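You operate a simulated robot arm through the tools that you are given. There is no shell and no other tool. Be economical: measure what you need, move in short steps, check, and stop when the job is done.

You run a simulated robot arm. Do the job below in one go: nothing can be reset, and whatever is moved stays where it is left.

Task
Find the worn brass bush and put it in the blue bin.
Fine: try the orange NO GO gauge in all three; the gauge sinks into the worn one; stand it back in its hole.

Only the result counts: the job must be done as asked and must still hold three seconds after the hand-in. Knocking over, shifting, dropping, spilling or breaking anything else fails it.

Robot
A 7-joint arm with a two-finger parallel gripper, fixed in place. Base frame: the origin is at the foot of the arm, x ahead of it, y to its left, z up; the work surface is at about z = 0.85. Readings come in m, degrees, newtons and seconds.
With the tool pointing down near the work surface it reaches from about 0.24 to 0.68 m from the base axis. Its first joint turns from -66.0 to 66.0 degrees. Payload 2.4 kg.
Tool frame: the origin (TCP) lies between the finger pads and is the grasp point; the fingertips stand 0.03 m ahead of it; z points along the fingers, y is the line along which they close. Largest opening 0.094 m; finger width 0.028, thickness 0.01; the body of the gripper, 0.05 by 0.096 m, starts 0.055 m behind the TCP.
Orientation is that of the tool frame in the base frame, as a unit quaternion [x, y, z, w]. With the fingers straight down and closing along the base's y, the tool's x points along the base's -x, its y along +y and its z along -z.

Tools
- The arm moves only by the tool servo_tool. Its argument "steps" is text: rows parted by semicolons, each of 6 numbers parted by spaces: the shift along the tool's x, y, z in units of 30 mm (1.0 is 30 mm), then the turn, a rotation vector about the tool's x, y, z in units of 6 degrees (1.0 is 6 degrees). In form: dx dy dz rx ry rz; .... A call has 1 to 12 rows; each row shifts and turns the commanded pose from where the row before left it, along the tool's axes as they then stand. "grip" is the finger opening in mm, from 0 to 94, set as the call begins (left out, the last holds). A call with a number of a shift or a turn outside -1 to 1 is refused whole. Rows are played at 5 a second. More than 0.05 m and 8.6 degrees between two rows, or a gripper value outside its range, and nothing of the call is played. A pose out of reach is approached as far as the arm can. The call stops where the force on the tool passes 40 N (or 10 N more than at its start, if that is more) or the arm is blocked; 0.2 s more then pass. The fingers move at their own pace (about 0.153 m/s each) and stop on an object; they squeeze with about 44 N. The grip force told is the motor's: it shows also when the fingers shut on nothing. Time passes only in rows, and 0.2 s behind the last, so rows that do not move let the fingers close. It gives the time, the measured TCP pose, the force on the tool (base axes), the opening and the grip force at its end, in the units of the frame above (readings bear some noise), and new pictures: "pictures" is both (left out), scene, wrist or none.
- Cameras (640 x 400 px; columns grow to the right, rows downward): "scene" is fixed at [0.0296, 0.4581, 1.4426]; the picture's right is [-0.80, -0.60, 0.00], its down [-0.36, 0.47, -0.81] and it looks along [0.49, -0.64, -0.59] (base axes); focal length 286 px, centre (320, 200). "wrist" rides on the gripper at [-0.037, 0, -0.058] in the tool frame; the picture's right is [0.00, -1.00, 0.00], its down [0.97, 0.00, -0.24] and it looks along [0.24, 0.00, 0.97] (tool axes); focal length 218 px, centre (320, 200).
- locate(camera, pixels): there is no depth. For up to 12 entries [column, row, z] of the newest picture of that camera ("zoom" is the newest enlarged one), the place [x, y] in the base frame at which the ray of that pixel passes the height z, good to about 0.002 m, but the place of the scene camera against the robot may be out by one fixed shift of up to 0.012 m in any direction. The clock stands still meanwhile.
- close_up(camera, box): a new picture of the part [left, top, right, bottom] of that camera's present view, enlarged. The clock stands still meanwhile.
- sign_off(): hands the job in; it is judged then, once.

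Work in short steps. Measure before you move; look again where a grasp or a placing could have gone wrong, and mend it. You have 80 turns and 120 pictures in all, those below and enlarged ones among them. Open the gripper and draw the arm clear of the work before you hand the job in, unless the task says otherwise; then end with one line.

The tools are called after "Request:" as a command line: name --argument value ..., lists and objects as JSON in quotes. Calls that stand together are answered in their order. servo_tool: Moves the arm, as the interface text tells. Its arguments: {"type":"object","properties":{"steps":{"type":"string"},"grip":{"type":"number"},"pictures":{"type":"string","enum":["both","scene","wrist","none"]}},"required":["steps"]} The other tools are called the same way: locate (camera, pixels) gives the place at which the rays of pixels pass given heights; close_up (camera, box) takes an enlarged picture of a part of a camera's view; sign_off () hands the job in.

At the start:

```text
time_s: 0.0
position: [0.4285, -0.0218, 1.178]
ee_rot: [0.0, 1.0, 0.0, -0.001]
contact_force: [-0.2, -0.3, -0.5]
gripper_width: 0.0939
grip_force: 0.0
```

scene: 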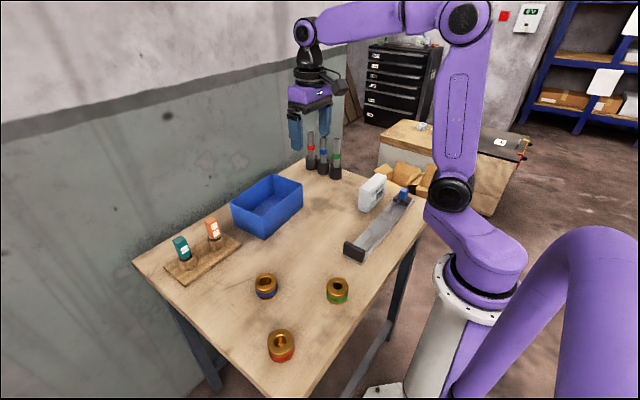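
wrist: 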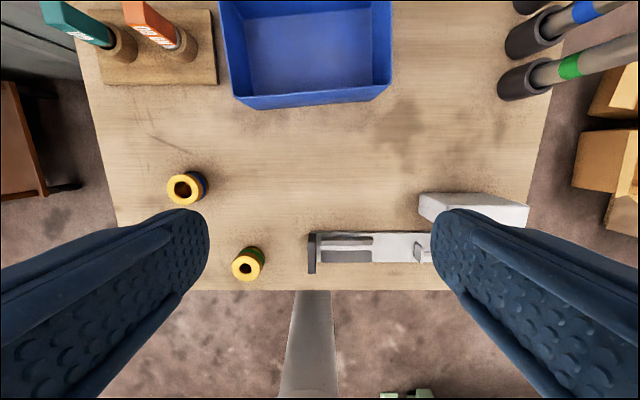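

The scene shows the gauges at about (182,250) and (213,230), and bushes at (266,285), (337,290) and (281,345). I'll enlarge these areas for detail.

Request:
close_up --camera "scene" --box '[150, 200, 270, 290]'

Request:
close_up --camera "scene" --box '[230, 260, 370, 370]'

Request:
close_up --camera "wrist" --box '[20, 0, 240, 140]'

Request:
locate --camera "scene" --pixels '[[266, 280, 0.88], [337, 285, 0.88], [281, 339, 0.88], [186, 262, 0.87], [217, 243, 0.87], [212, 219, 0.94], [180, 238, 0.94]]'

Request:
locate --camera "wrist" --pixels '[[185, 188, 0.88], [246, 266, 0.88], [185, 45, 0.87], [122, 45, 0.87], [96, 84, 0.86], [216, 84, 0.86], [234, 100, 0.9], [390, 90, 0.9]]'

```text
4.44 times, centred on (210, 245) of scene
```

zoom: 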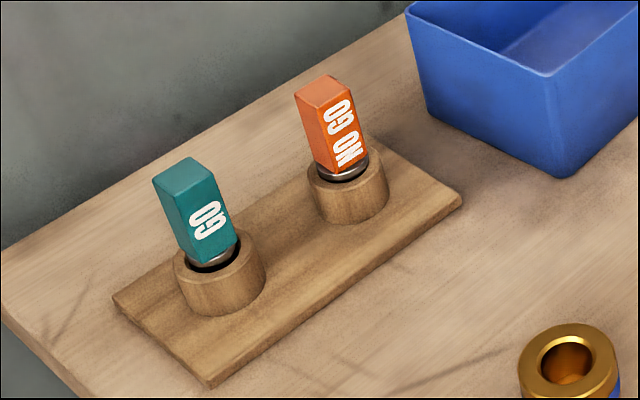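

```text
3.64 times, centred on (300, 315) of scene
```

zoom: 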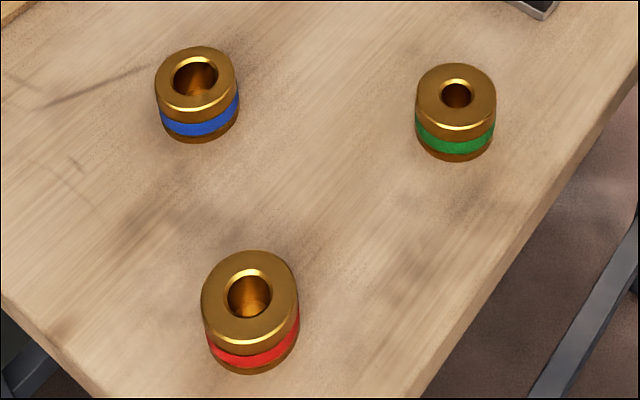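

```text
2.86 times, centred on (130, 70) of wrist
```

zoom: 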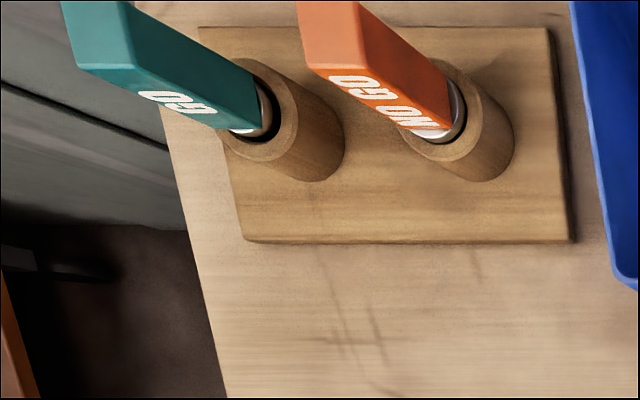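

```text
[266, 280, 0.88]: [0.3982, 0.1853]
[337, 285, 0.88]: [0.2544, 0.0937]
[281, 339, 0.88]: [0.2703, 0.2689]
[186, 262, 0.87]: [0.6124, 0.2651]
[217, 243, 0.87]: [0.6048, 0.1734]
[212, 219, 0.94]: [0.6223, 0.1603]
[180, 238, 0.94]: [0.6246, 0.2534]
```

```text
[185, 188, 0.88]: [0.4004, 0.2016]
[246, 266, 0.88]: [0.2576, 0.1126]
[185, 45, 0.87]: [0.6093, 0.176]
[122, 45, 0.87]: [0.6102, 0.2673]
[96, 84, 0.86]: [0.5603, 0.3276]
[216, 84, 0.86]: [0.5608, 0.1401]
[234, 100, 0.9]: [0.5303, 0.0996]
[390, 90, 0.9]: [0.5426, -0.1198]
```

The bores differ visibly: green looks small and blue looks large. I'll move over the bushes, staying high, to get a wrist view from above.

Request:
servo_tool --steps "0 1 0 0 0 0; 0 1 0 0 0 0; 0 1 0 0 0 0; 0 1 0 0 0 0; 0 1 0.5 0 0 0; 0.5 1 0.5 0 0 0; 0.5 1 0.5 0 0 0; 0 0 0 0 0 0"

```text
time_s: 1.8
position: [0.399, 0.1884, 1.1316]
ee_rot: [0.0, 1.0, 0.0, 0.0]
contact_force: [0.6, -0.4, -0.7]
gripper_width: 0.0938
grip_force: 0.0
```

scene: 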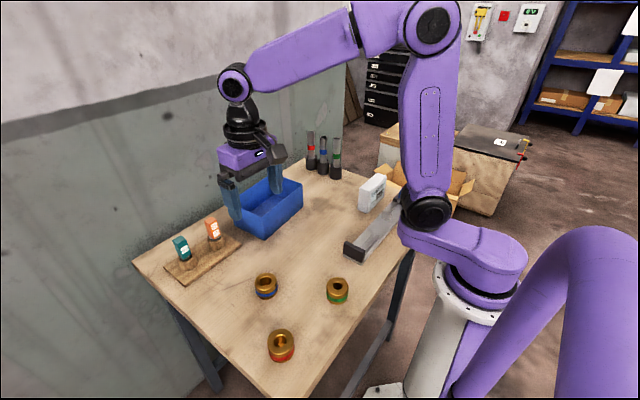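
wrist: 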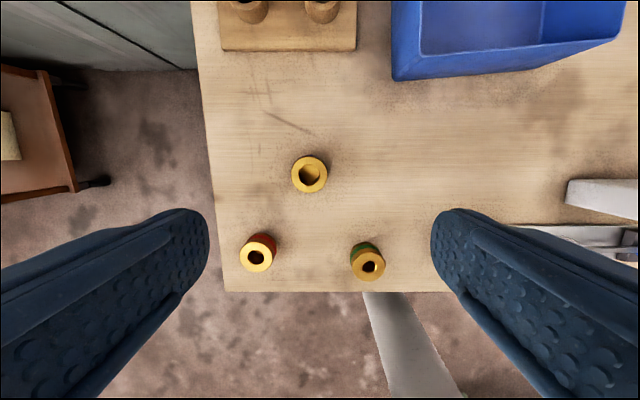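

Request:
close_up --camera "wrist" --box '[224, 140, 400, 290]'

Request:
locate --camera "wrist" --pixels '[[309, 174, 0.89], [256, 258, 0.89], [369, 266, 0.89], [309, 174, 0.88], [256, 258, 0.88], [369, 266, 0.88]]'

```text
2.67 times, centred on (312, 215) of wrist
```

zoom: 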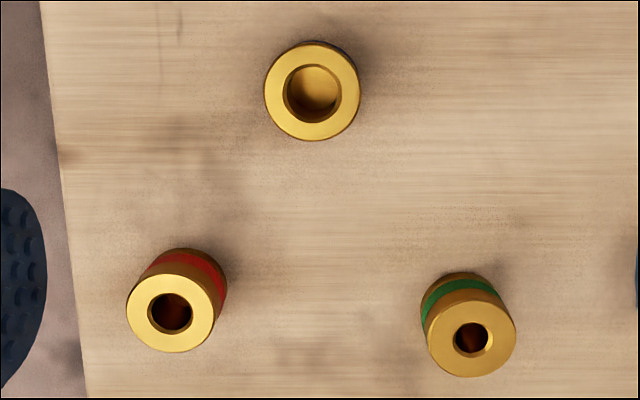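

```text
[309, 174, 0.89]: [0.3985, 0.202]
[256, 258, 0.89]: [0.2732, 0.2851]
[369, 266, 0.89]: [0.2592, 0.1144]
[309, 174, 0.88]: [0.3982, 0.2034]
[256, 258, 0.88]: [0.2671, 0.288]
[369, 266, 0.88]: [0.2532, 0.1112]
```

Ratios of bore to outside differ: blue is widest, then red, then green. I'll confirm with the gauge, so next I move above the orange gauge near (0.608, 0.176).

Request:
servo_tool --steps "-1 0 0 0 0 0; -1 0 0 0 0 0; -1 0 0 0 0 0; -1 0 0 0 0 0; -1 0 0 0 0 0; -1 0 0 0 0 0; -0.9 -0.4 0.5 0 0 0; 0 0 0.5 0 0 0; 0 0 0 0 0 0" --grip 70

```text
time_s: 3.8
position: [0.6048, 0.1766, 1.1013]
ee_rot: [0.0, 1.0, 0.0, -0.001]
contact_force: [0.3, -0.1, 0.5]
gripper_width: 0.07
grip_force: 0.0
```

scene: 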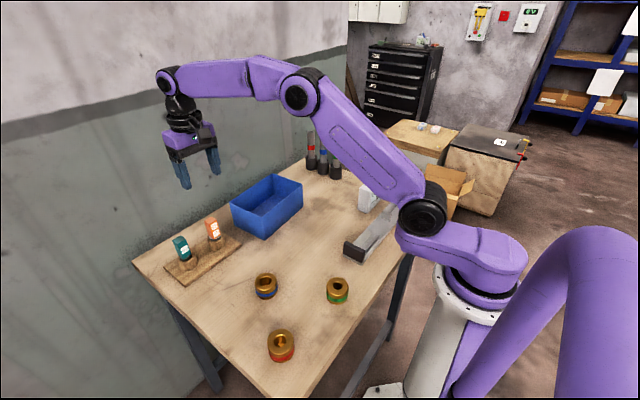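
wrist: 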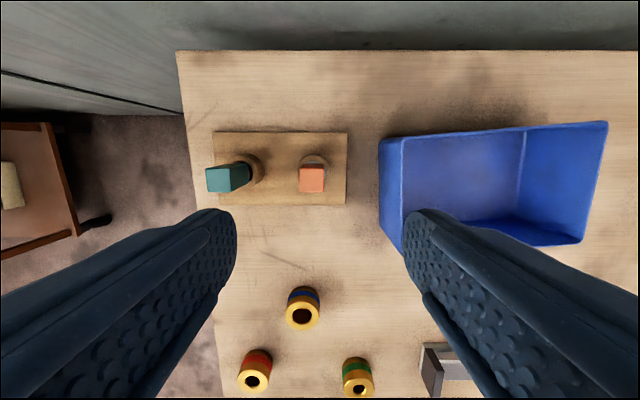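

The orange gauge top is at about (311,180). I'll zoom for its faces and orientation, and on the bushes from here.

Request:
close_up --camera "wrist" --box '[200, 125, 360, 225]'

Request:
close_up --camera "wrist" --box '[230, 280, 390, 400]'

Request:
locate --camera "wrist" --pixels '[[299, 168, 0.95], [324, 168, 0.95], [324, 192, 0.95], [299, 192, 0.95], [312, 180, 0.94], [312, 180, 0.96], [314, 163, 0.89]]'

Request:
close_up --camera "scene" --box '[190, 205, 246, 260]'

```text
4.00 times, centred on (280, 175) of wrist
```

zoom: 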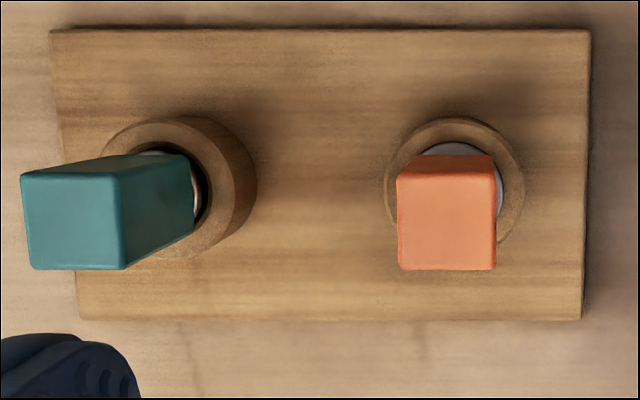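

```text
3.33 times, centred on (310, 340) of wrist
```

zoom: 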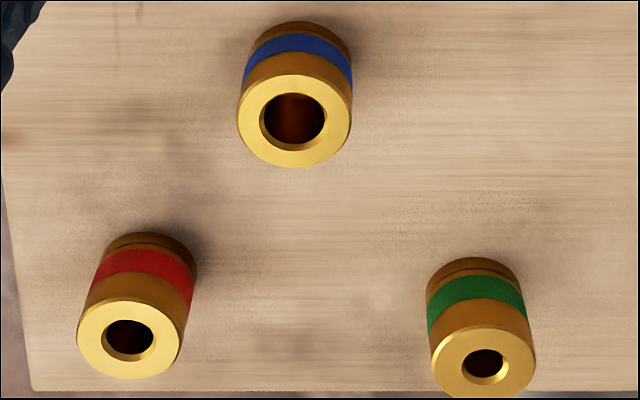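

```text
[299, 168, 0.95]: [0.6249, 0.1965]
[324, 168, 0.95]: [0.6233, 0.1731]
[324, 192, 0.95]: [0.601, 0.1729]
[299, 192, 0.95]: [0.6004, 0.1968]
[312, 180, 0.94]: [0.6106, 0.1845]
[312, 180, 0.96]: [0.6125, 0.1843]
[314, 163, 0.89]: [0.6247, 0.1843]
```

```text
7.27 times, centred on (218, 232) of scene
```

zoom: 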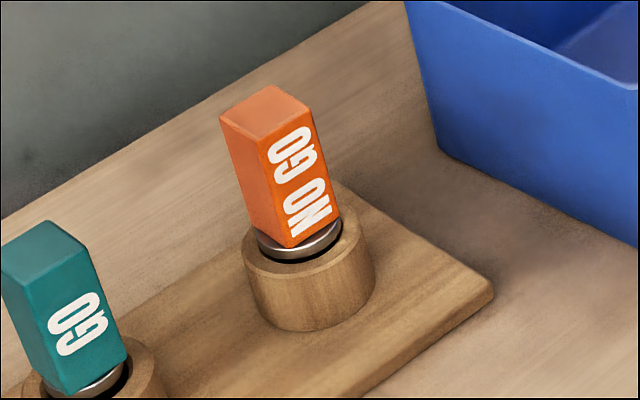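

Handle is about 23 mm square and aligned with the base axes, centred near (0.612,0.1845). I'll centre over it and lower 60 mm to refine height by parallax.

Request:
servo_tool --steps "-0.25 0.26 0 0 0 0; 0 0 1 0 0 0; 0 0 1 0 0 0; 0 0 0 0 0 0"

Request:
close_up --camera "wrist" --box '[240, 100, 400, 200]'

```text
time_s: 4.8
position: [0.6132, 0.1848, 1.0431]
ee_rot: [0.001, 1.0, 0.0, 0.0]
contact_force: [0.2, 0.0, -0.5]
gripper_width: 0.0696
grip_force: 0.0
```

scene: 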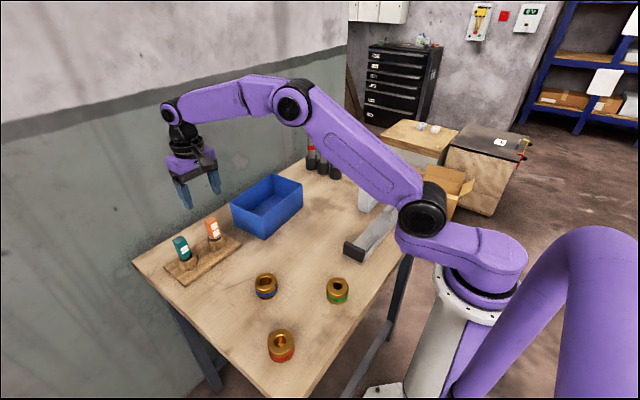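
wrist: 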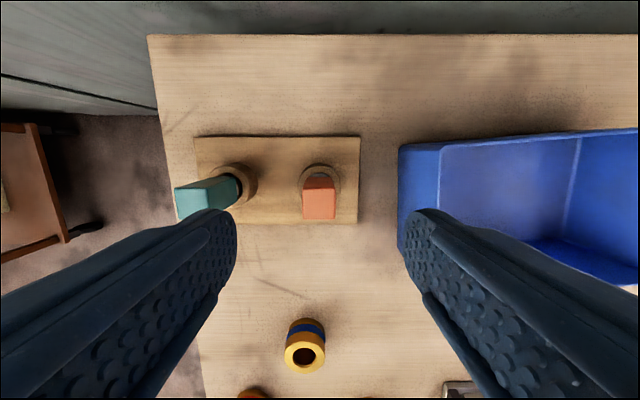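

```text
4.00 times, centred on (320, 150) of wrist
```

zoom: 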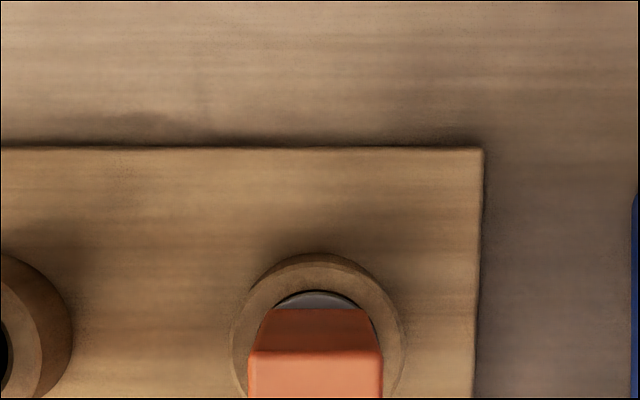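

Request:
locate --camera "wrist" --pixels '[[302, 188, 0.94], [335.5, 188, 0.94], [302, 220, 0.94], [335.5, 220, 0.94], [319, 203, 0.94], [319, 203, 0.95], [319, 203, 0.96], [319, 187, 0.89], [299, 187, 0.89], [341, 187, 0.89]]'

Request:
close_up --camera "wrist" --box '[280, 150, 360, 230]'

```text
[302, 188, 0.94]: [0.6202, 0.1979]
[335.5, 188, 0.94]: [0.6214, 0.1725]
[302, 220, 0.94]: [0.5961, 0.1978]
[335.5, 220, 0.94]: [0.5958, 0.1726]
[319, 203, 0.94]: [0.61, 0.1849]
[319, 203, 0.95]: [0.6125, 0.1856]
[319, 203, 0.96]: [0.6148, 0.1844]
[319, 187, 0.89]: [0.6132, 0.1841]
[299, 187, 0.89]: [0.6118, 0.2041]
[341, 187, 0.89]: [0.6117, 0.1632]
```

```text
5.00 times, centred on (320, 190) of wrist
```

zoom: 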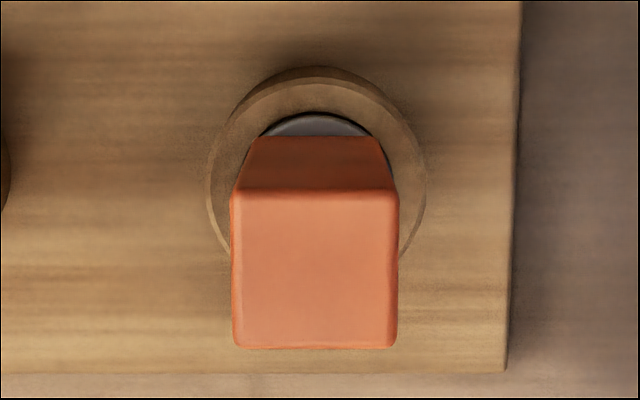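

The gauge stands upright at about (0.6125,0.185), with its top near z 0.945. I'll lower to TCP z≈0.936 with the fingers straddling the handle.

Request:
servo_tool --steps "0 0 1 0 0 0; 0 0 1 0 0 0; 0 0 1 0 0 0; 0 0 0.55 0 0 0; 0 0 0 0 0 0"

Request:
close_up --camera "scene" --box '[150, 170, 270, 270]'

```text
time_s: 6.0
position: [0.6127, 0.1841, 0.9351]
ee_rot: [0.0, 1.0, -0.001, 0.0]
contact_force: [0.9, 0.0, 0.2]
gripper_width: 0.0699
grip_force: 0.0
```

scene: 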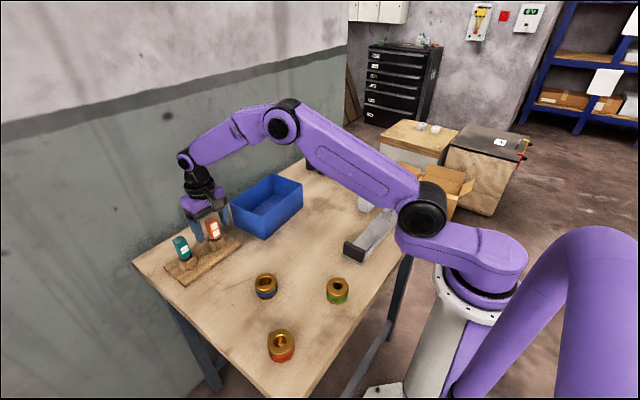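
wrist: 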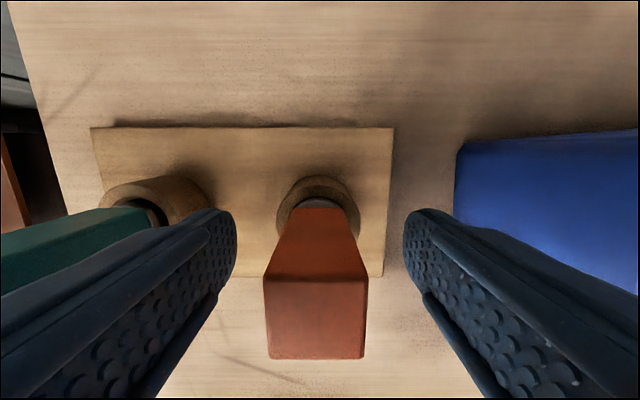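

```text
4.00 times, centred on (210, 220) of scene
```

zoom: 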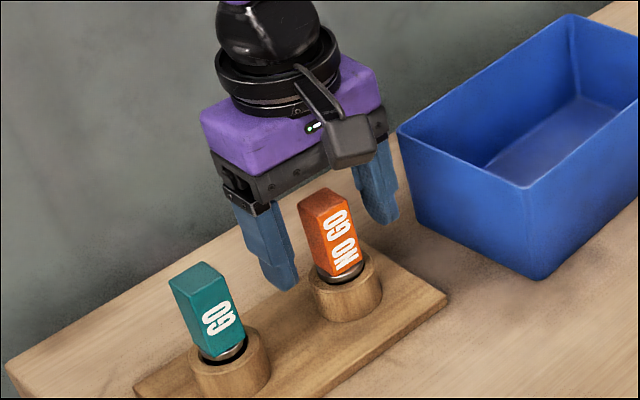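

The handle sits centred between the fingers (columns 264–367), so I close on it and let the fingers settle.

Request:
servo_tool --steps "0 0 0 0 0 0; 0 0 0 0 0 0; 0 0 0 0 0 0" --grip 0 --pictures "wrist"

```text
time_s: 6.8
position: [0.612, 0.1833, 0.9334]
ee_rot: [0.0, 1.0, 0.0, 0.0]
contact_force: [0.7, 0.9, 0.0]
gripper_width: 0.0275
grip_force: 43.3
```

wrist: 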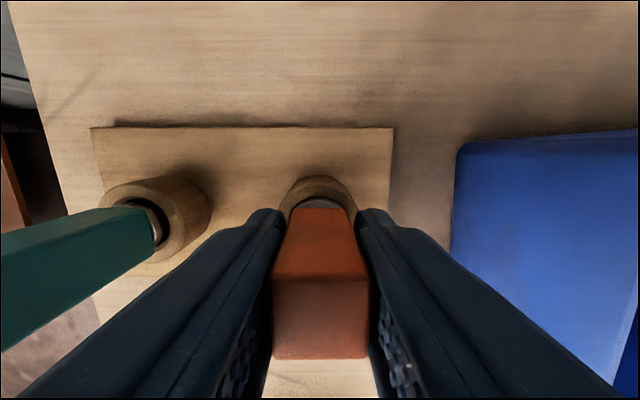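

Gripped at 27.5 mm wide. I lift straight up 120 mm and look at the pin.

Request:
servo_tool --steps "0 0 -0.5 0 0 0; 0 0 -0.5 0 0 0; 0 0 -1 0 0 0; 0 0 -1 0 0 0; 0 0 -1 0 0 0; 0 0 0 0 0 0"

Request:
close_up --camera "scene" --box '[150, 150, 270, 270]'

Request:
close_up --camera "wrist" --box '[240, 150, 400, 250]'

```text
time_s: 8.2
position: [0.6122, 0.1837, 1.0572]
ee_rot: [0.0, 1.0, 0.001, 0.0]
contact_force: [0.0, 0.3, -1.2]
gripper_width: 0.0276
grip_force: 43.9
```

scene: 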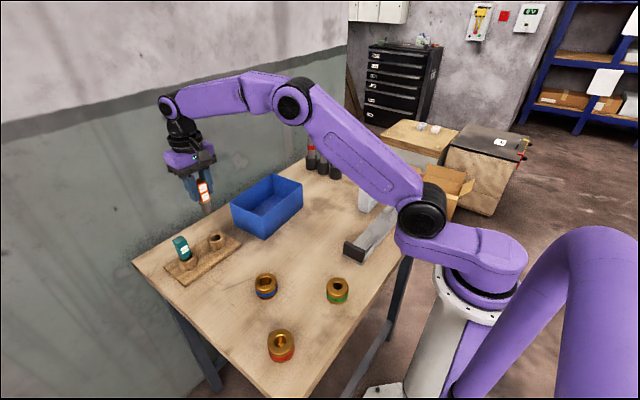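
wrist: 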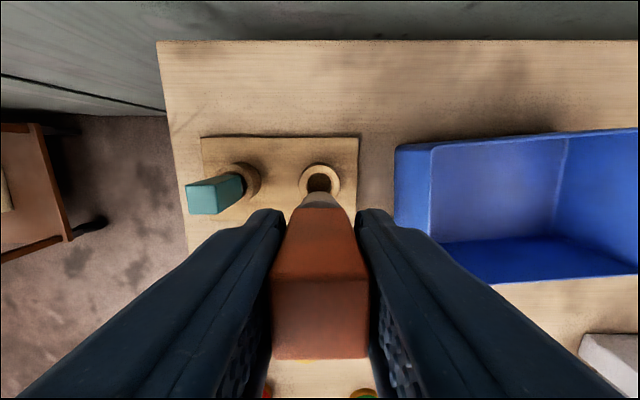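

```text
3.33 times, centred on (210, 210) of scene
```

zoom: 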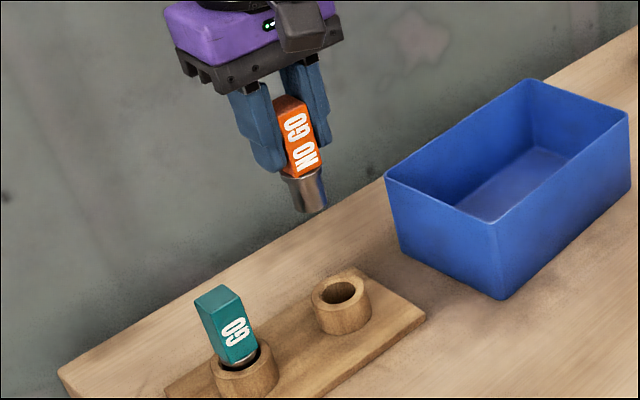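

```text
4.00 times, centred on (320, 200) of wrist
```

zoom: 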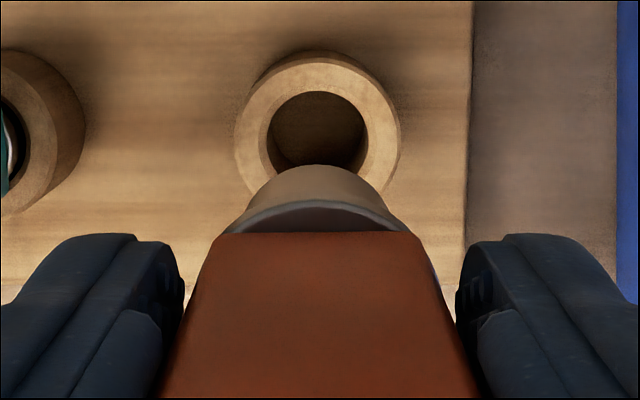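

The pin is stubby and hangs clear. From the two wrist views I triangulate blue at (0.3985,0.203), red at (0.273,0.2855) and green at (0.257,0.113), all with tops at z≈0.888. I move above blue first.

Request:
servo_tool --steps "1 0.1 0 0 0 0; 1 0.1 0 0 0 0; 1 0.1 0 0 0 0; 1 0.1 0 0 0 0; 1 0.1 0 0 0 0; 1 0.1 0 0 0 0; 1 0.04 0 0 0 0; 0.12 0 0.5 0 0 0; 0 0 0.5 0 0 0; 0 0 0 0 0 0"

Request:
close_up --camera "scene" --box '[200, 180, 340, 310]'

Request:
close_up --camera "wrist" --box '[240, 140, 400, 240]'

```text
time_s: 10.4
position: [0.3985, 0.2018, 1.0264]
ee_rot: [0.0, 1.0, 0.001, 0.0]
contact_force: [-1.2, -0.1, -2.7]
gripper_width: 0.0275
grip_force: 44.4
```

scene: 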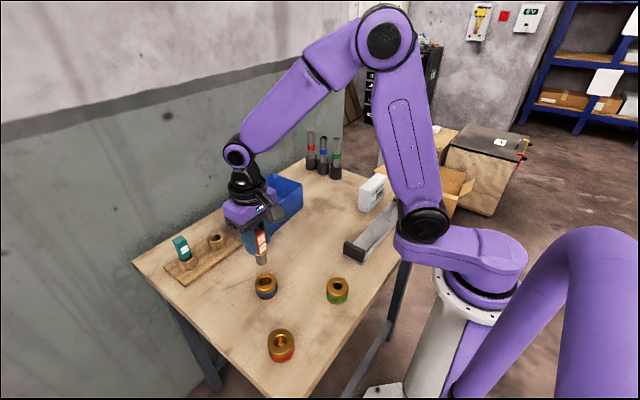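
wrist: 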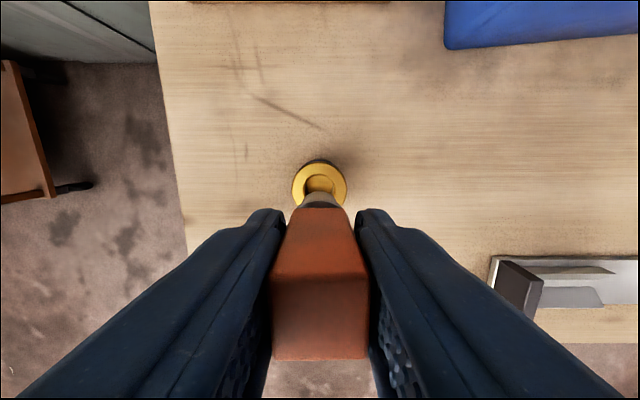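

```text
3.08 times, centred on (270, 245) of scene
```

zoom: 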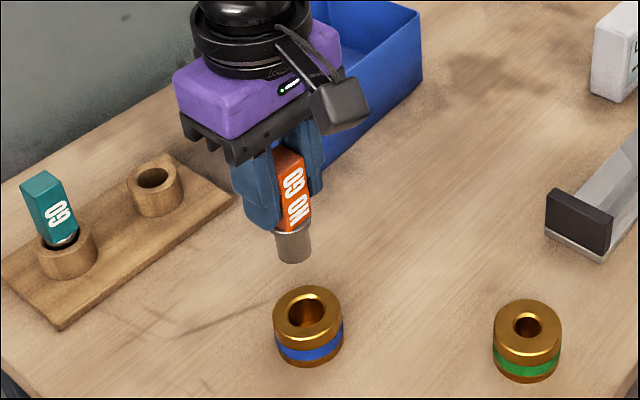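

```text
4.00 times, centred on (320, 190) of wrist
```

zoom: 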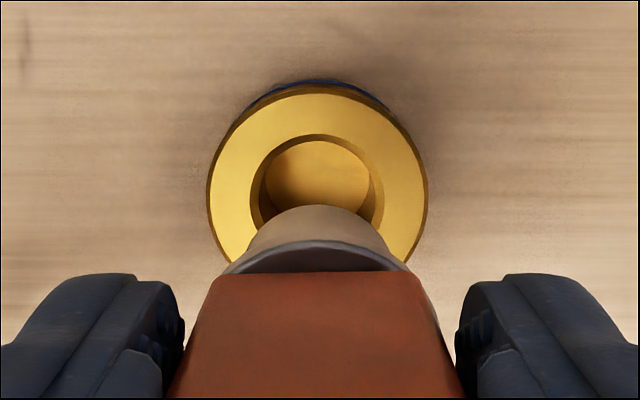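

Pin and blue bush align in the wrist view (columns 316 vs 317). I lower about 54 mm, then go in small steps watching force.

Request:
servo_tool --steps "0 0.02 0.6 0 0 0; 0 0 0.6 0 0 0; 0 0 0.4 0 0 0; 0 0 0.2 0 0 0; 0 0 0 0 0 0"

Request:
close_up --camera "scene" --box '[220, 220, 320, 310]'

```text
time_s: 11.6
position: [0.4002, 0.2038, 0.9711]
ee_rot: [0.0, 1.0, 0.0, 0.001]
contact_force: [-0.4, 0.1, -0.9]
gripper_width: 0.0275
grip_force: 44.4
```

scene: 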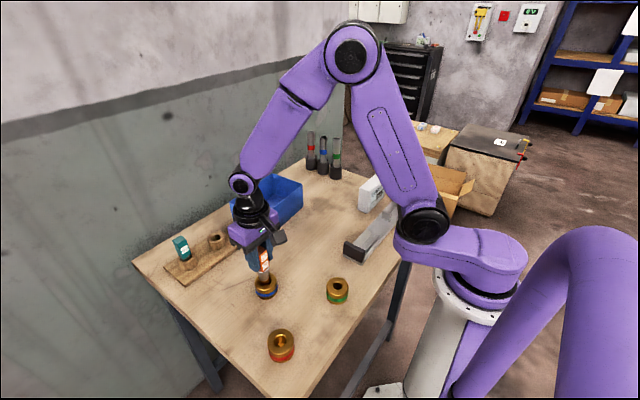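
wrist: 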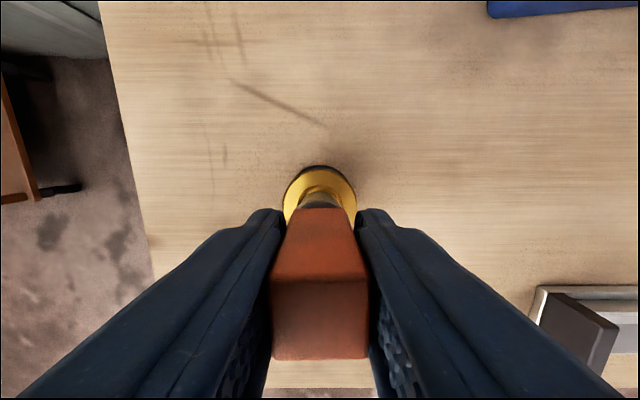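

```text
4.44 times, centred on (270, 265) of scene
```

zoom: 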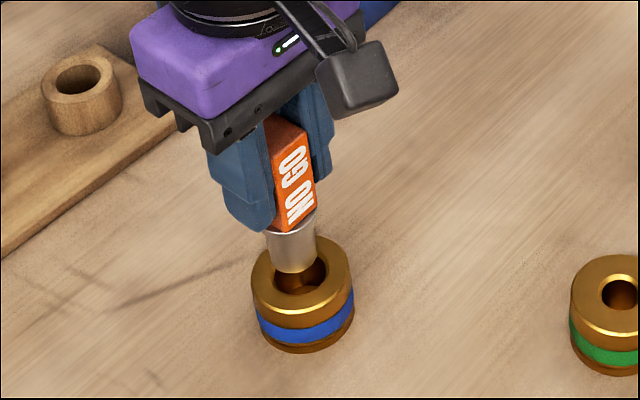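

The pin tip is just above blue's bore, so I continue down in small steps.

Request:
servo_tool --steps "0.03 0 0.12 0 0 0; 0 0 0.12 0 0 0; 0 0 0.12 0 0 0; 0 0 0 0 0 0" --pictures "none"

Request:
close_up --camera "scene" --box '[230, 240, 310, 310]'

Request:
close_up --camera "wrist" --box '[260, 150, 380, 230]'

```text
time_s: 12.6
position: [0.3987, 0.2038, 0.9612]
ee_rot: [0.0, 1.0, 0.0, 0.0]
contact_force: [-0.4, -0.8, -1.8]
gripper_width: 0.0277
grip_force: 44.2
```

```text
5.71 times, centred on (270, 275) of scene
```

zoom: 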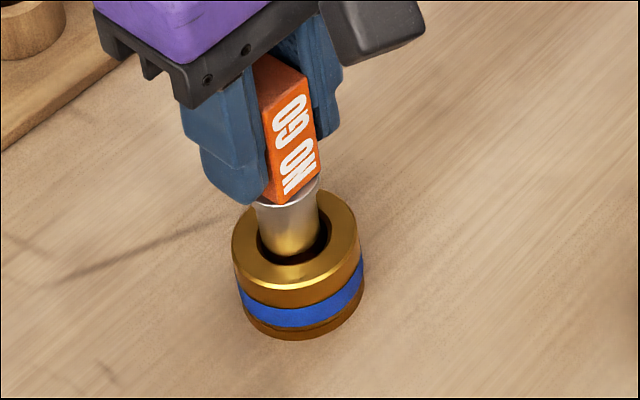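

```text
5.00 times, centred on (320, 190) of wrist
```

zoom: 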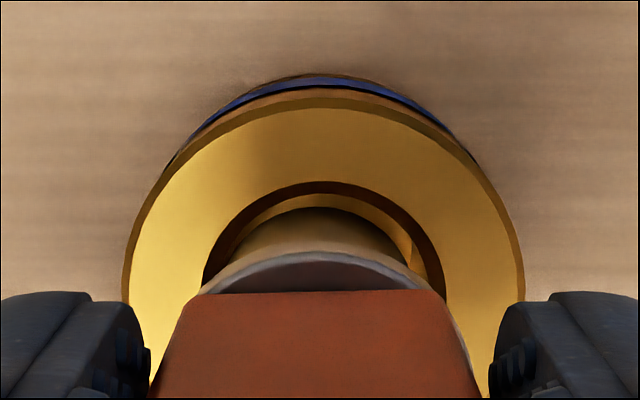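

The pin enters the blue bore with room around it, and I read no force. I continue down another 14 mm.

Request:
servo_tool --steps "0 -0.03 0.1 0 0 0; 0 0 0.12 0 0 0; 0 0 0.12 0 0 0; 0 0 0.12 0 0 0; 0 0 0 0 0 0" --pictures "none"

Request:
close_up --camera "scene" --box '[230, 240, 310, 310]'

Request:
close_up --camera "wrist" --box '[260, 150, 380, 230]'

```text
time_s: 13.8
position: [0.3993, 0.204, 0.9479]
ee_rot: [0.0, 1.0, -0.001, 0.0]
contact_force: [0.6, 0.3, -1.5]
gripper_width: 0.0277
grip_force: 43.7
```

```text
5.71 times, centred on (270, 275) of scene
```

zoom: 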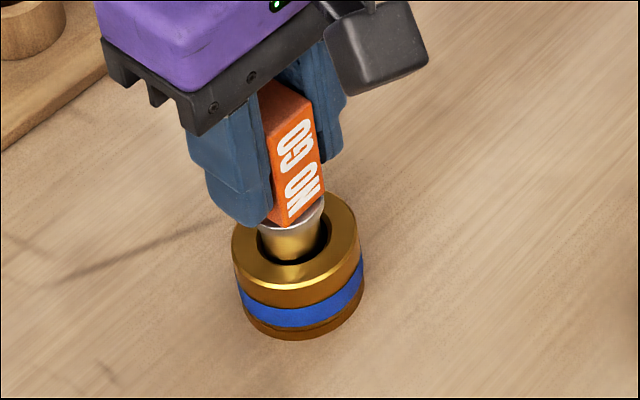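

```text
5.00 times, centred on (320, 190) of wrist
```

zoom: 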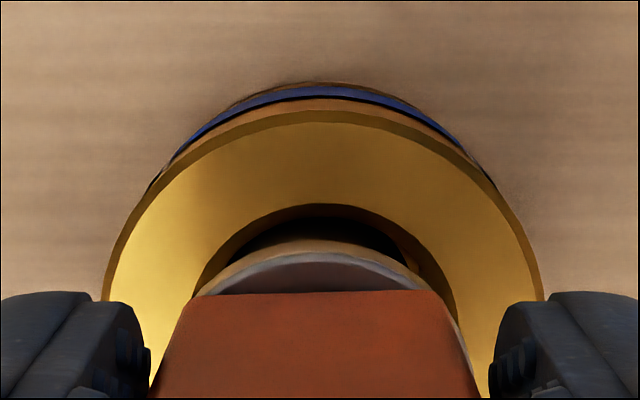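

It's sinking freely. I go about 8 mm further to be sure it goes deep.

Request:
servo_tool --steps "0 -0.03 0.1 0 0 0; 0 0 0.1 0 0 0; 0 0 0.1 0 0 0; 0 0 0 0 0 0" --pictures "none"

Request:
close_up --camera "scene" --box '[230, 240, 310, 310]'

```text
time_s: 14.8
position: [0.3979, 0.2026, 0.9379]
ee_rot: [0.0, 1.0, 0.0, 0.0]
contact_force: [0.0, 0.7, -1.2]
gripper_width: 0.0274
grip_force: 44.0
```

```text
5.71 times, centred on (270, 275) of scene
```

zoom: 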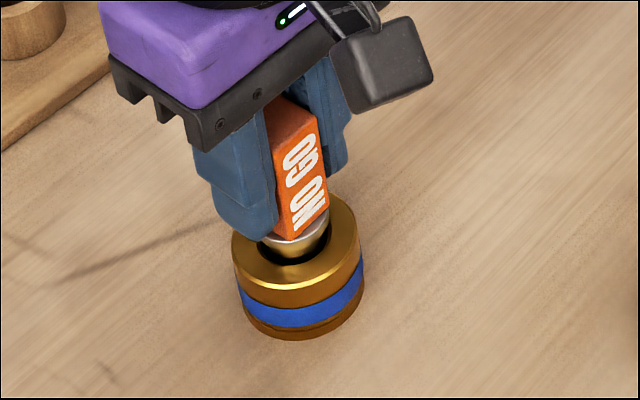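

The gauge sinks deep into blue with no force. Red's bore is close to the pin size, so I check it too: lift and move above red.

Request:
servo_tool --steps "0 0 -0.5 0 0 0; 0 0 -0.5 0 0 0; 0 0 -1 0 0 0; 0 0 -0.9 0 0 0; 1 0.67 0 0 0 0; 1 0.67 0 0 0 0; 1 0.67 0 0 0 0; 1 0.67 0 0 0 0; 0.16 0.07 0 0 0 0; 0 0 0 0 0 0"

Request:
close_up --camera "wrist" --box '[240, 140, 400, 240]'

Request:
close_up --camera "scene" --box '[220, 250, 340, 370]'

```text
time_s: 17.0
position: [0.2741, 0.288, 1.0249]
ee_rot: [0.0, 1.0, 0.0, 0.0]
contact_force: [0.0, 0.1, -1.1]
gripper_width: 0.0276
grip_force: 44.0
```

scene: 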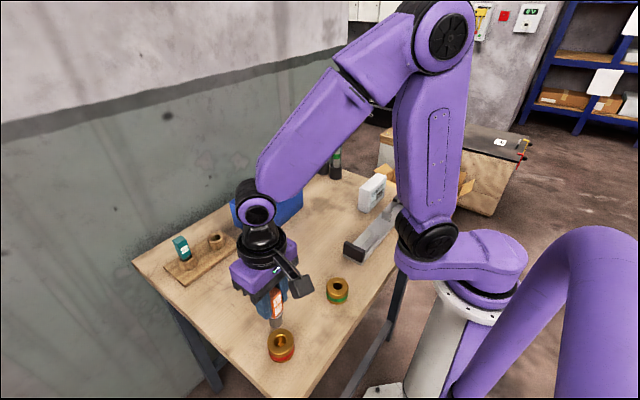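
wrist: 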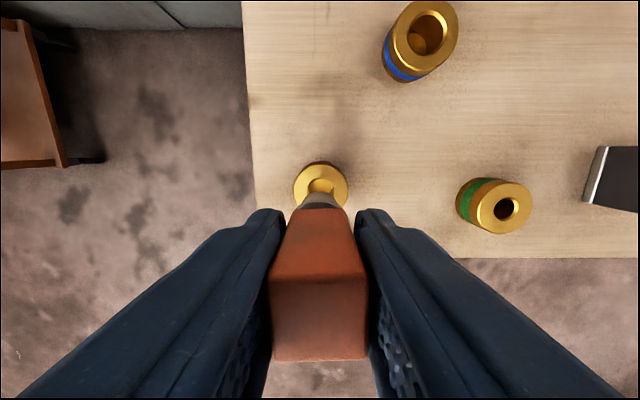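

```text
4.00 times, centred on (320, 190) of wrist
```

zoom: 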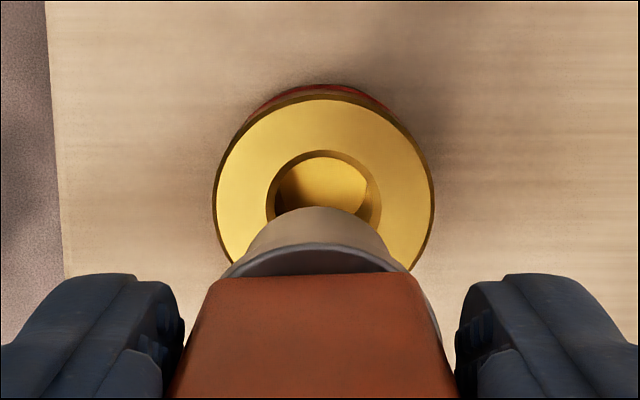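

```text
3.33 times, centred on (280, 310) of scene
```

zoom: 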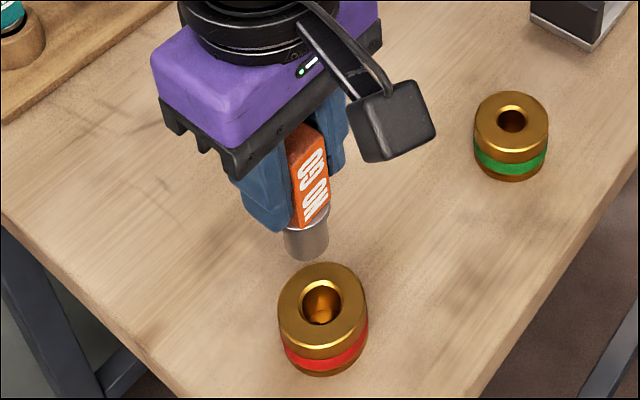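

Red's bore mouth at zoom columns 266–381 centres at 324 vs the pin at 316. I shift −2 mm in y and lower to just above it.

Request:
servo_tool --steps "0 -0.07 0.6 0 0 0; 0 0 0.6 0 0 0; 0 0 0.5 0 0 0; 0 0 0 0 0 0" --pictures "none"

Request:
close_up --camera "wrist" --box '[240, 140, 400, 240]'

Request:
close_up --camera "scene" --box '[240, 290, 330, 370]'

```text
time_s: 18.0
position: [0.2731, 0.2849, 0.9727]
ee_rot: [0.0, 1.0, -0.001, -0.001]
contact_force: [0.1, -0.5, -1.8]
gripper_width: 0.0276
grip_force: 44.1
```

```text
4.00 times, centred on (320, 190) of wrist
```

zoom: 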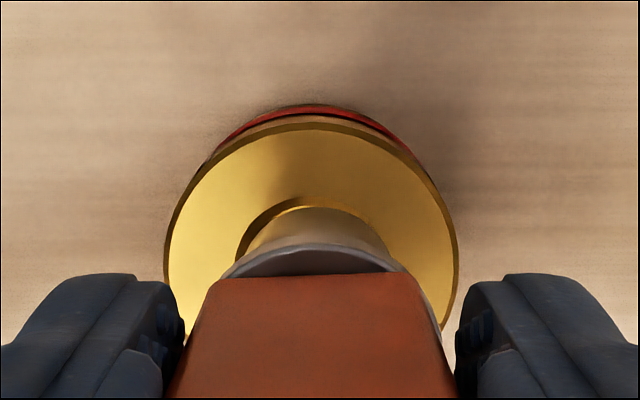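

```text
5.00 times, centred on (285, 330) of scene
```

zoom: 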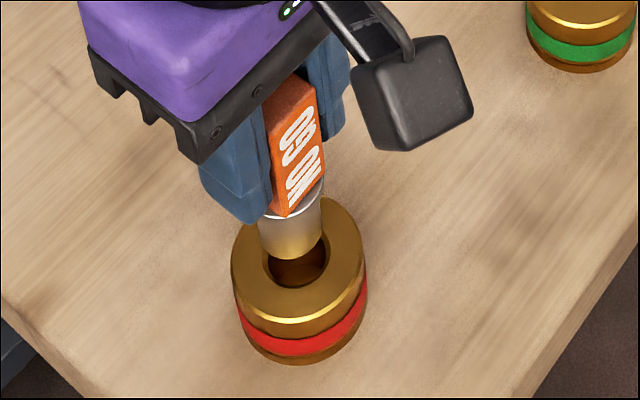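

The pin is about 1 mm off centre (316 vs 311), so I correct and descend in 2 mm steps, watching force.

Request:
servo_tool --steps "0 0.02 0.1 0 0 0; 0 0 0.07 0 0 0; 0 0 0.07 0 0 0; 0 0 0.07 0 0 0; 0 0 0 0 0 0" --pictures "none"

Request:
close_up --camera "wrist" --box '[260, 150, 380, 230]'

Request:
close_up --camera "scene" --box '[240, 300, 320, 370]'

```text
time_s: 19.2
position: [0.2739, 0.2835, 0.9661]
ee_rot: [0.0, 1.0, 0.0, 0.0]
contact_force: [-0.3, 0.3, -2.3]
gripper_width: 0.0277
grip_force: 43.8
```

```text
5.00 times, centred on (320, 190) of wrist
```

zoom: 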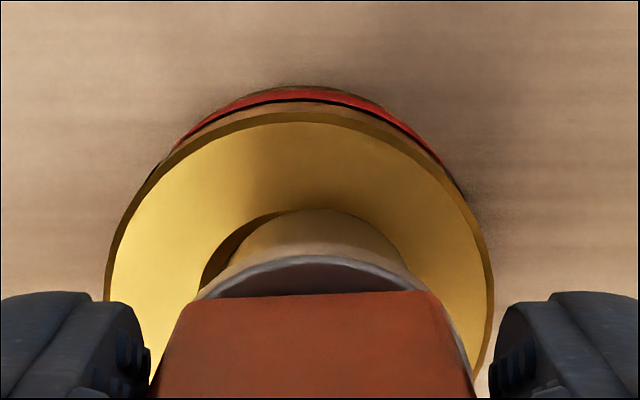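

```text
5.71 times, centred on (280, 335) of scene
```

zoom: 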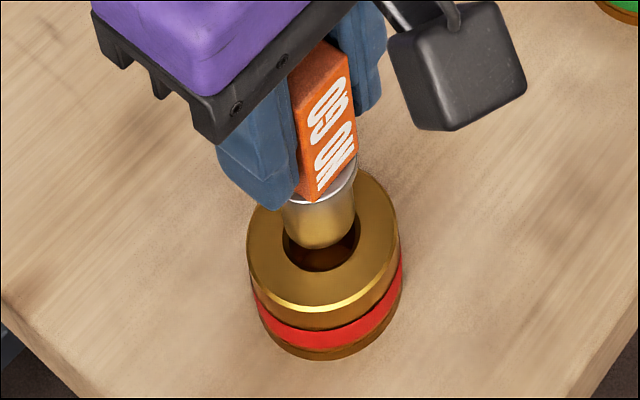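

The bush centres at column 299 vs the pin at 317, so I shift +2.3 mm in y before descending.

Request:
servo_tool --steps "0 0.075 0 0 0 0; 0 0 0 0 0 0" --pictures "none"

Request:
close_up --camera "wrist" --box '[260, 150, 380, 230]'

Request:
close_up --camera "scene" --box '[240, 300, 320, 370]'

```text
time_s: 19.8
position: [0.2738, 0.2867, 0.9648]
ee_rot: [0.0, 1.0, 0.0, 0.0]
contact_force: [-0.2, 0.3, -1.2]
gripper_width: 0.0277
grip_force: 43.7
```

```text
5.00 times, centred on (320, 190) of wrist
```

zoom: 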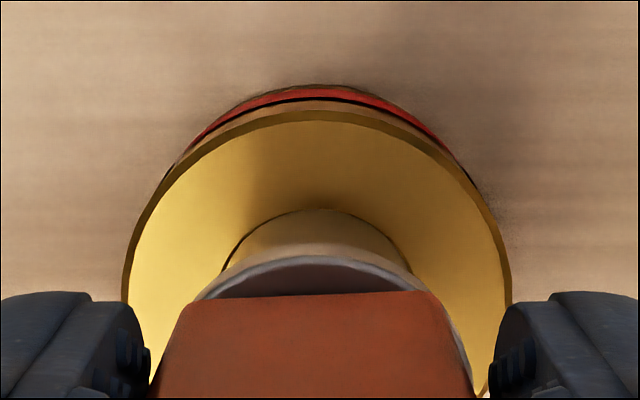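

```text
5.71 times, centred on (280, 335) of scene
```

zoom: 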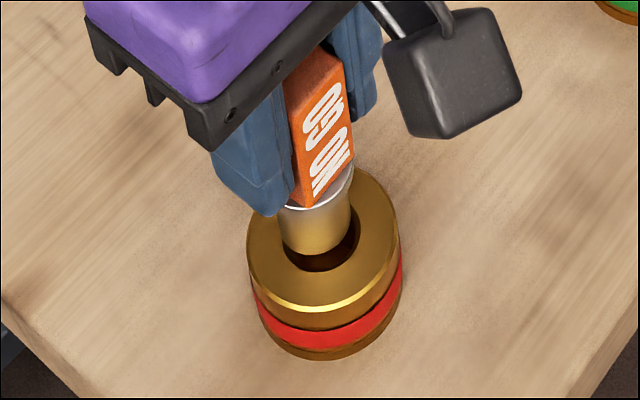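

Centred now. I lower about 6 mm in small steps.

Request:
servo_tool --steps "0 0 0.07 0 0 0; 0 0 0.07 0 0 0; 0 0 0.07 0 0 0; 0 0 0 0 0 0" --pictures "none"

Request:
close_up --camera "wrist" --box '[260, 150, 380, 230]'

Request:
close_up --camera "scene" --box '[240, 300, 320, 370]'

```text
time_s: 20.8
position: [0.2721, 0.2863, 0.9591]
ee_rot: [0.0, 1.0, 0.0, 0.0]
contact_force: [-5.1, -0.1, 11.3]
gripper_width: 0.0275
grip_force: 44.0
```

```text
5.00 times, centred on (320, 190) of wrist
```

zoom: 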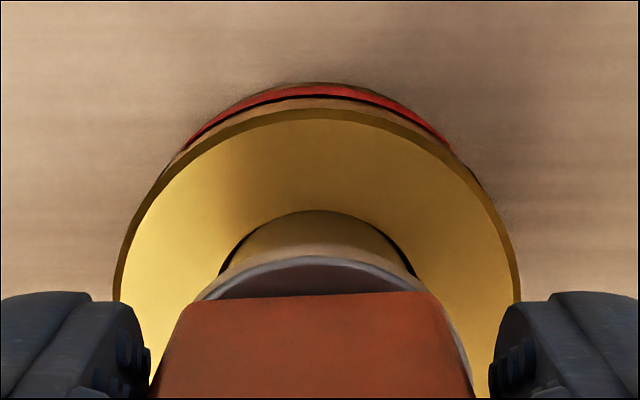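

```text
5.71 times, centred on (280, 335) of scene
```

zoom: 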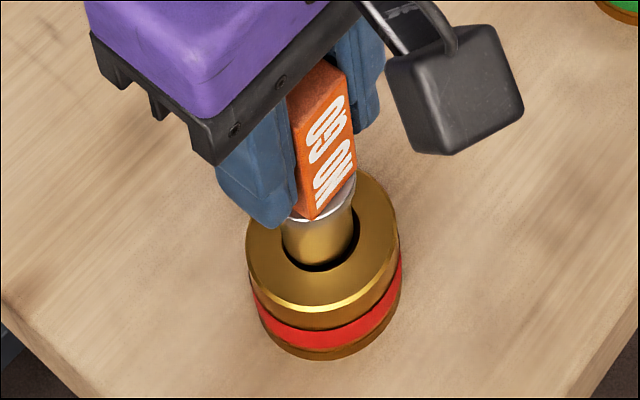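

Contact at z 0.959 with −5 N in x: the pin is slightly too far +x on the chamfer. I lift 2 mm, shift −1.5 mm in x and retry gently.

Request:
servo_tool --steps "0 0 -0.1 0 0 0; 0.05 0 0 0 0 0; 0 0 0.07 0 0 0; 0 0 0.06 0 0 0; 0 0 0 0 0 0" --pictures "none"

Request:
close_up --camera "wrist" --box '[260, 150, 380, 230]'

Request:
close_up --camera "scene" --box '[240, 300, 320, 370]'

```text
time_s: 22.0
position: [0.2706, 0.2867, 0.959]
ee_rot: [0.0, 1.0, -0.001, -0.001]
contact_force: [-4.9, 0.5, 9.1]
gripper_width: 0.0279
grip_force: 44.2
```

```text
5.00 times, centred on (320, 190) of wrist
```

zoom: 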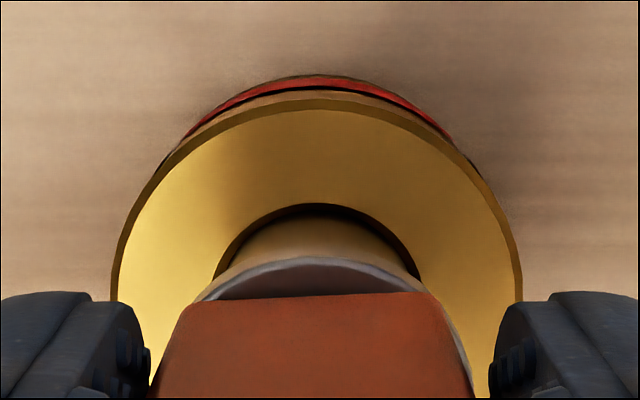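

```text
5.71 times, centred on (280, 335) of scene
```

zoom: 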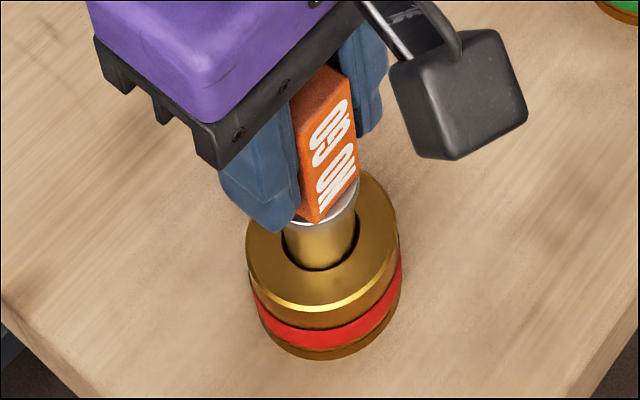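

The pin now looks centred in red's mouth but still rests at the same height, so I press slightly more to see if it gives.

Request:
servo_tool --steps "0 0 0.06 0 0 0; 0 0 0 0 0 0" --pictures "none"

Request:
close_up --camera "wrist" --box '[240, 150, 400, 400]'

```text
time_s: 22.6
position: [0.2723, 0.2858, 0.9565]
ee_rot: [0.0, 1.0, 0.001, 0.001]
contact_force: [-6.1, -2.1, 35.4]
gripper_width: 0.0277
grip_force: 43.8
```

```text
1.60 times, centred on (320, 275) of wrist
```

zoom: 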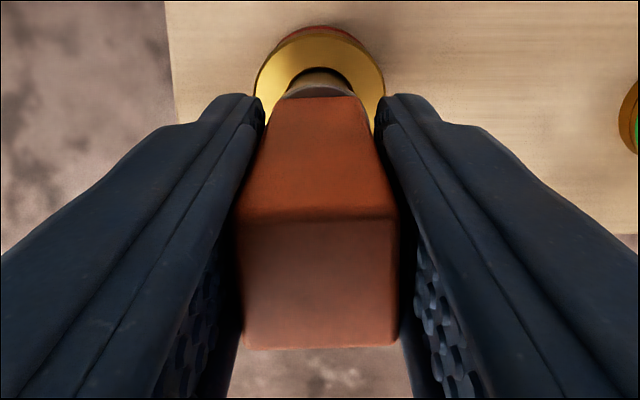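

Force rises stiffly to 35 N with no sinking: red refuses the gauge. I lift and go to green at (0.257,0.113).

Request:
servo_tool --steps "0 0 -0.5 0 0 0; 0 0 -0.7 0 0 0; 0 0 -0.9 0 0 0; 0.1 -1 0 0 0 0; 0.1 -1 0 0 0 0; 0.1 -1 0 0 0 0; 0.1 -1 0 0 0 0; 0.1 -1 0 0 0 0; 0 -0.76 0 0 0 0; 0 0 0 0 0 0" --pictures "wrist"

Request:
close_up --camera "wrist" --box '[240, 140, 400, 240]'

Request:
close_up --camera "scene" --box '[230, 220, 400, 370]'

```text
time_s: 24.8
position: [0.2572, 0.1131, 1.0207]
ee_rot: [0.0, 1.0, 0.0, 0.0]
contact_force: [-0.4, 0.3, -1.5]
gripper_width: 0.0277
grip_force: 44.5
```

wrist: 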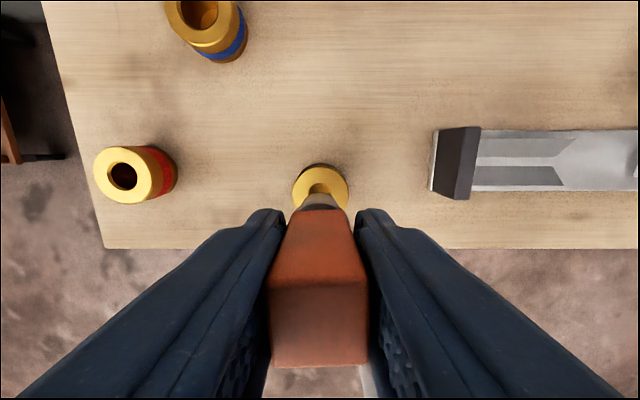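

```text
4.00 times, centred on (320, 190) of wrist
```

zoom: 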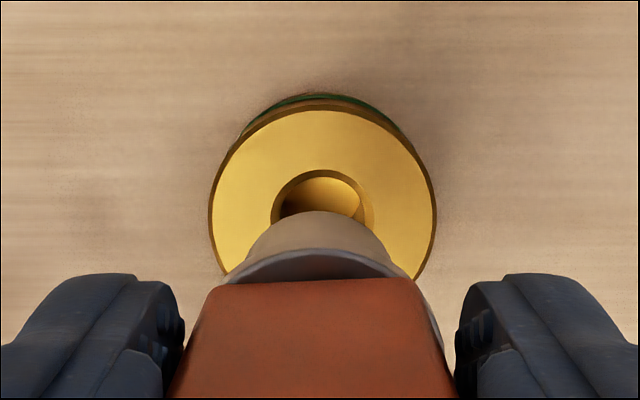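

```text
2.67 times, centred on (315, 295) of scene
```

zoom: 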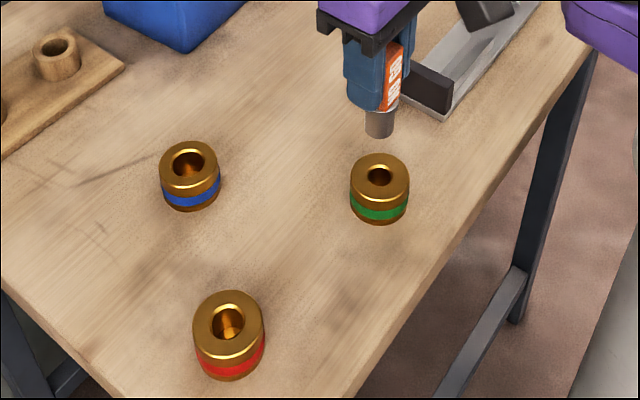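

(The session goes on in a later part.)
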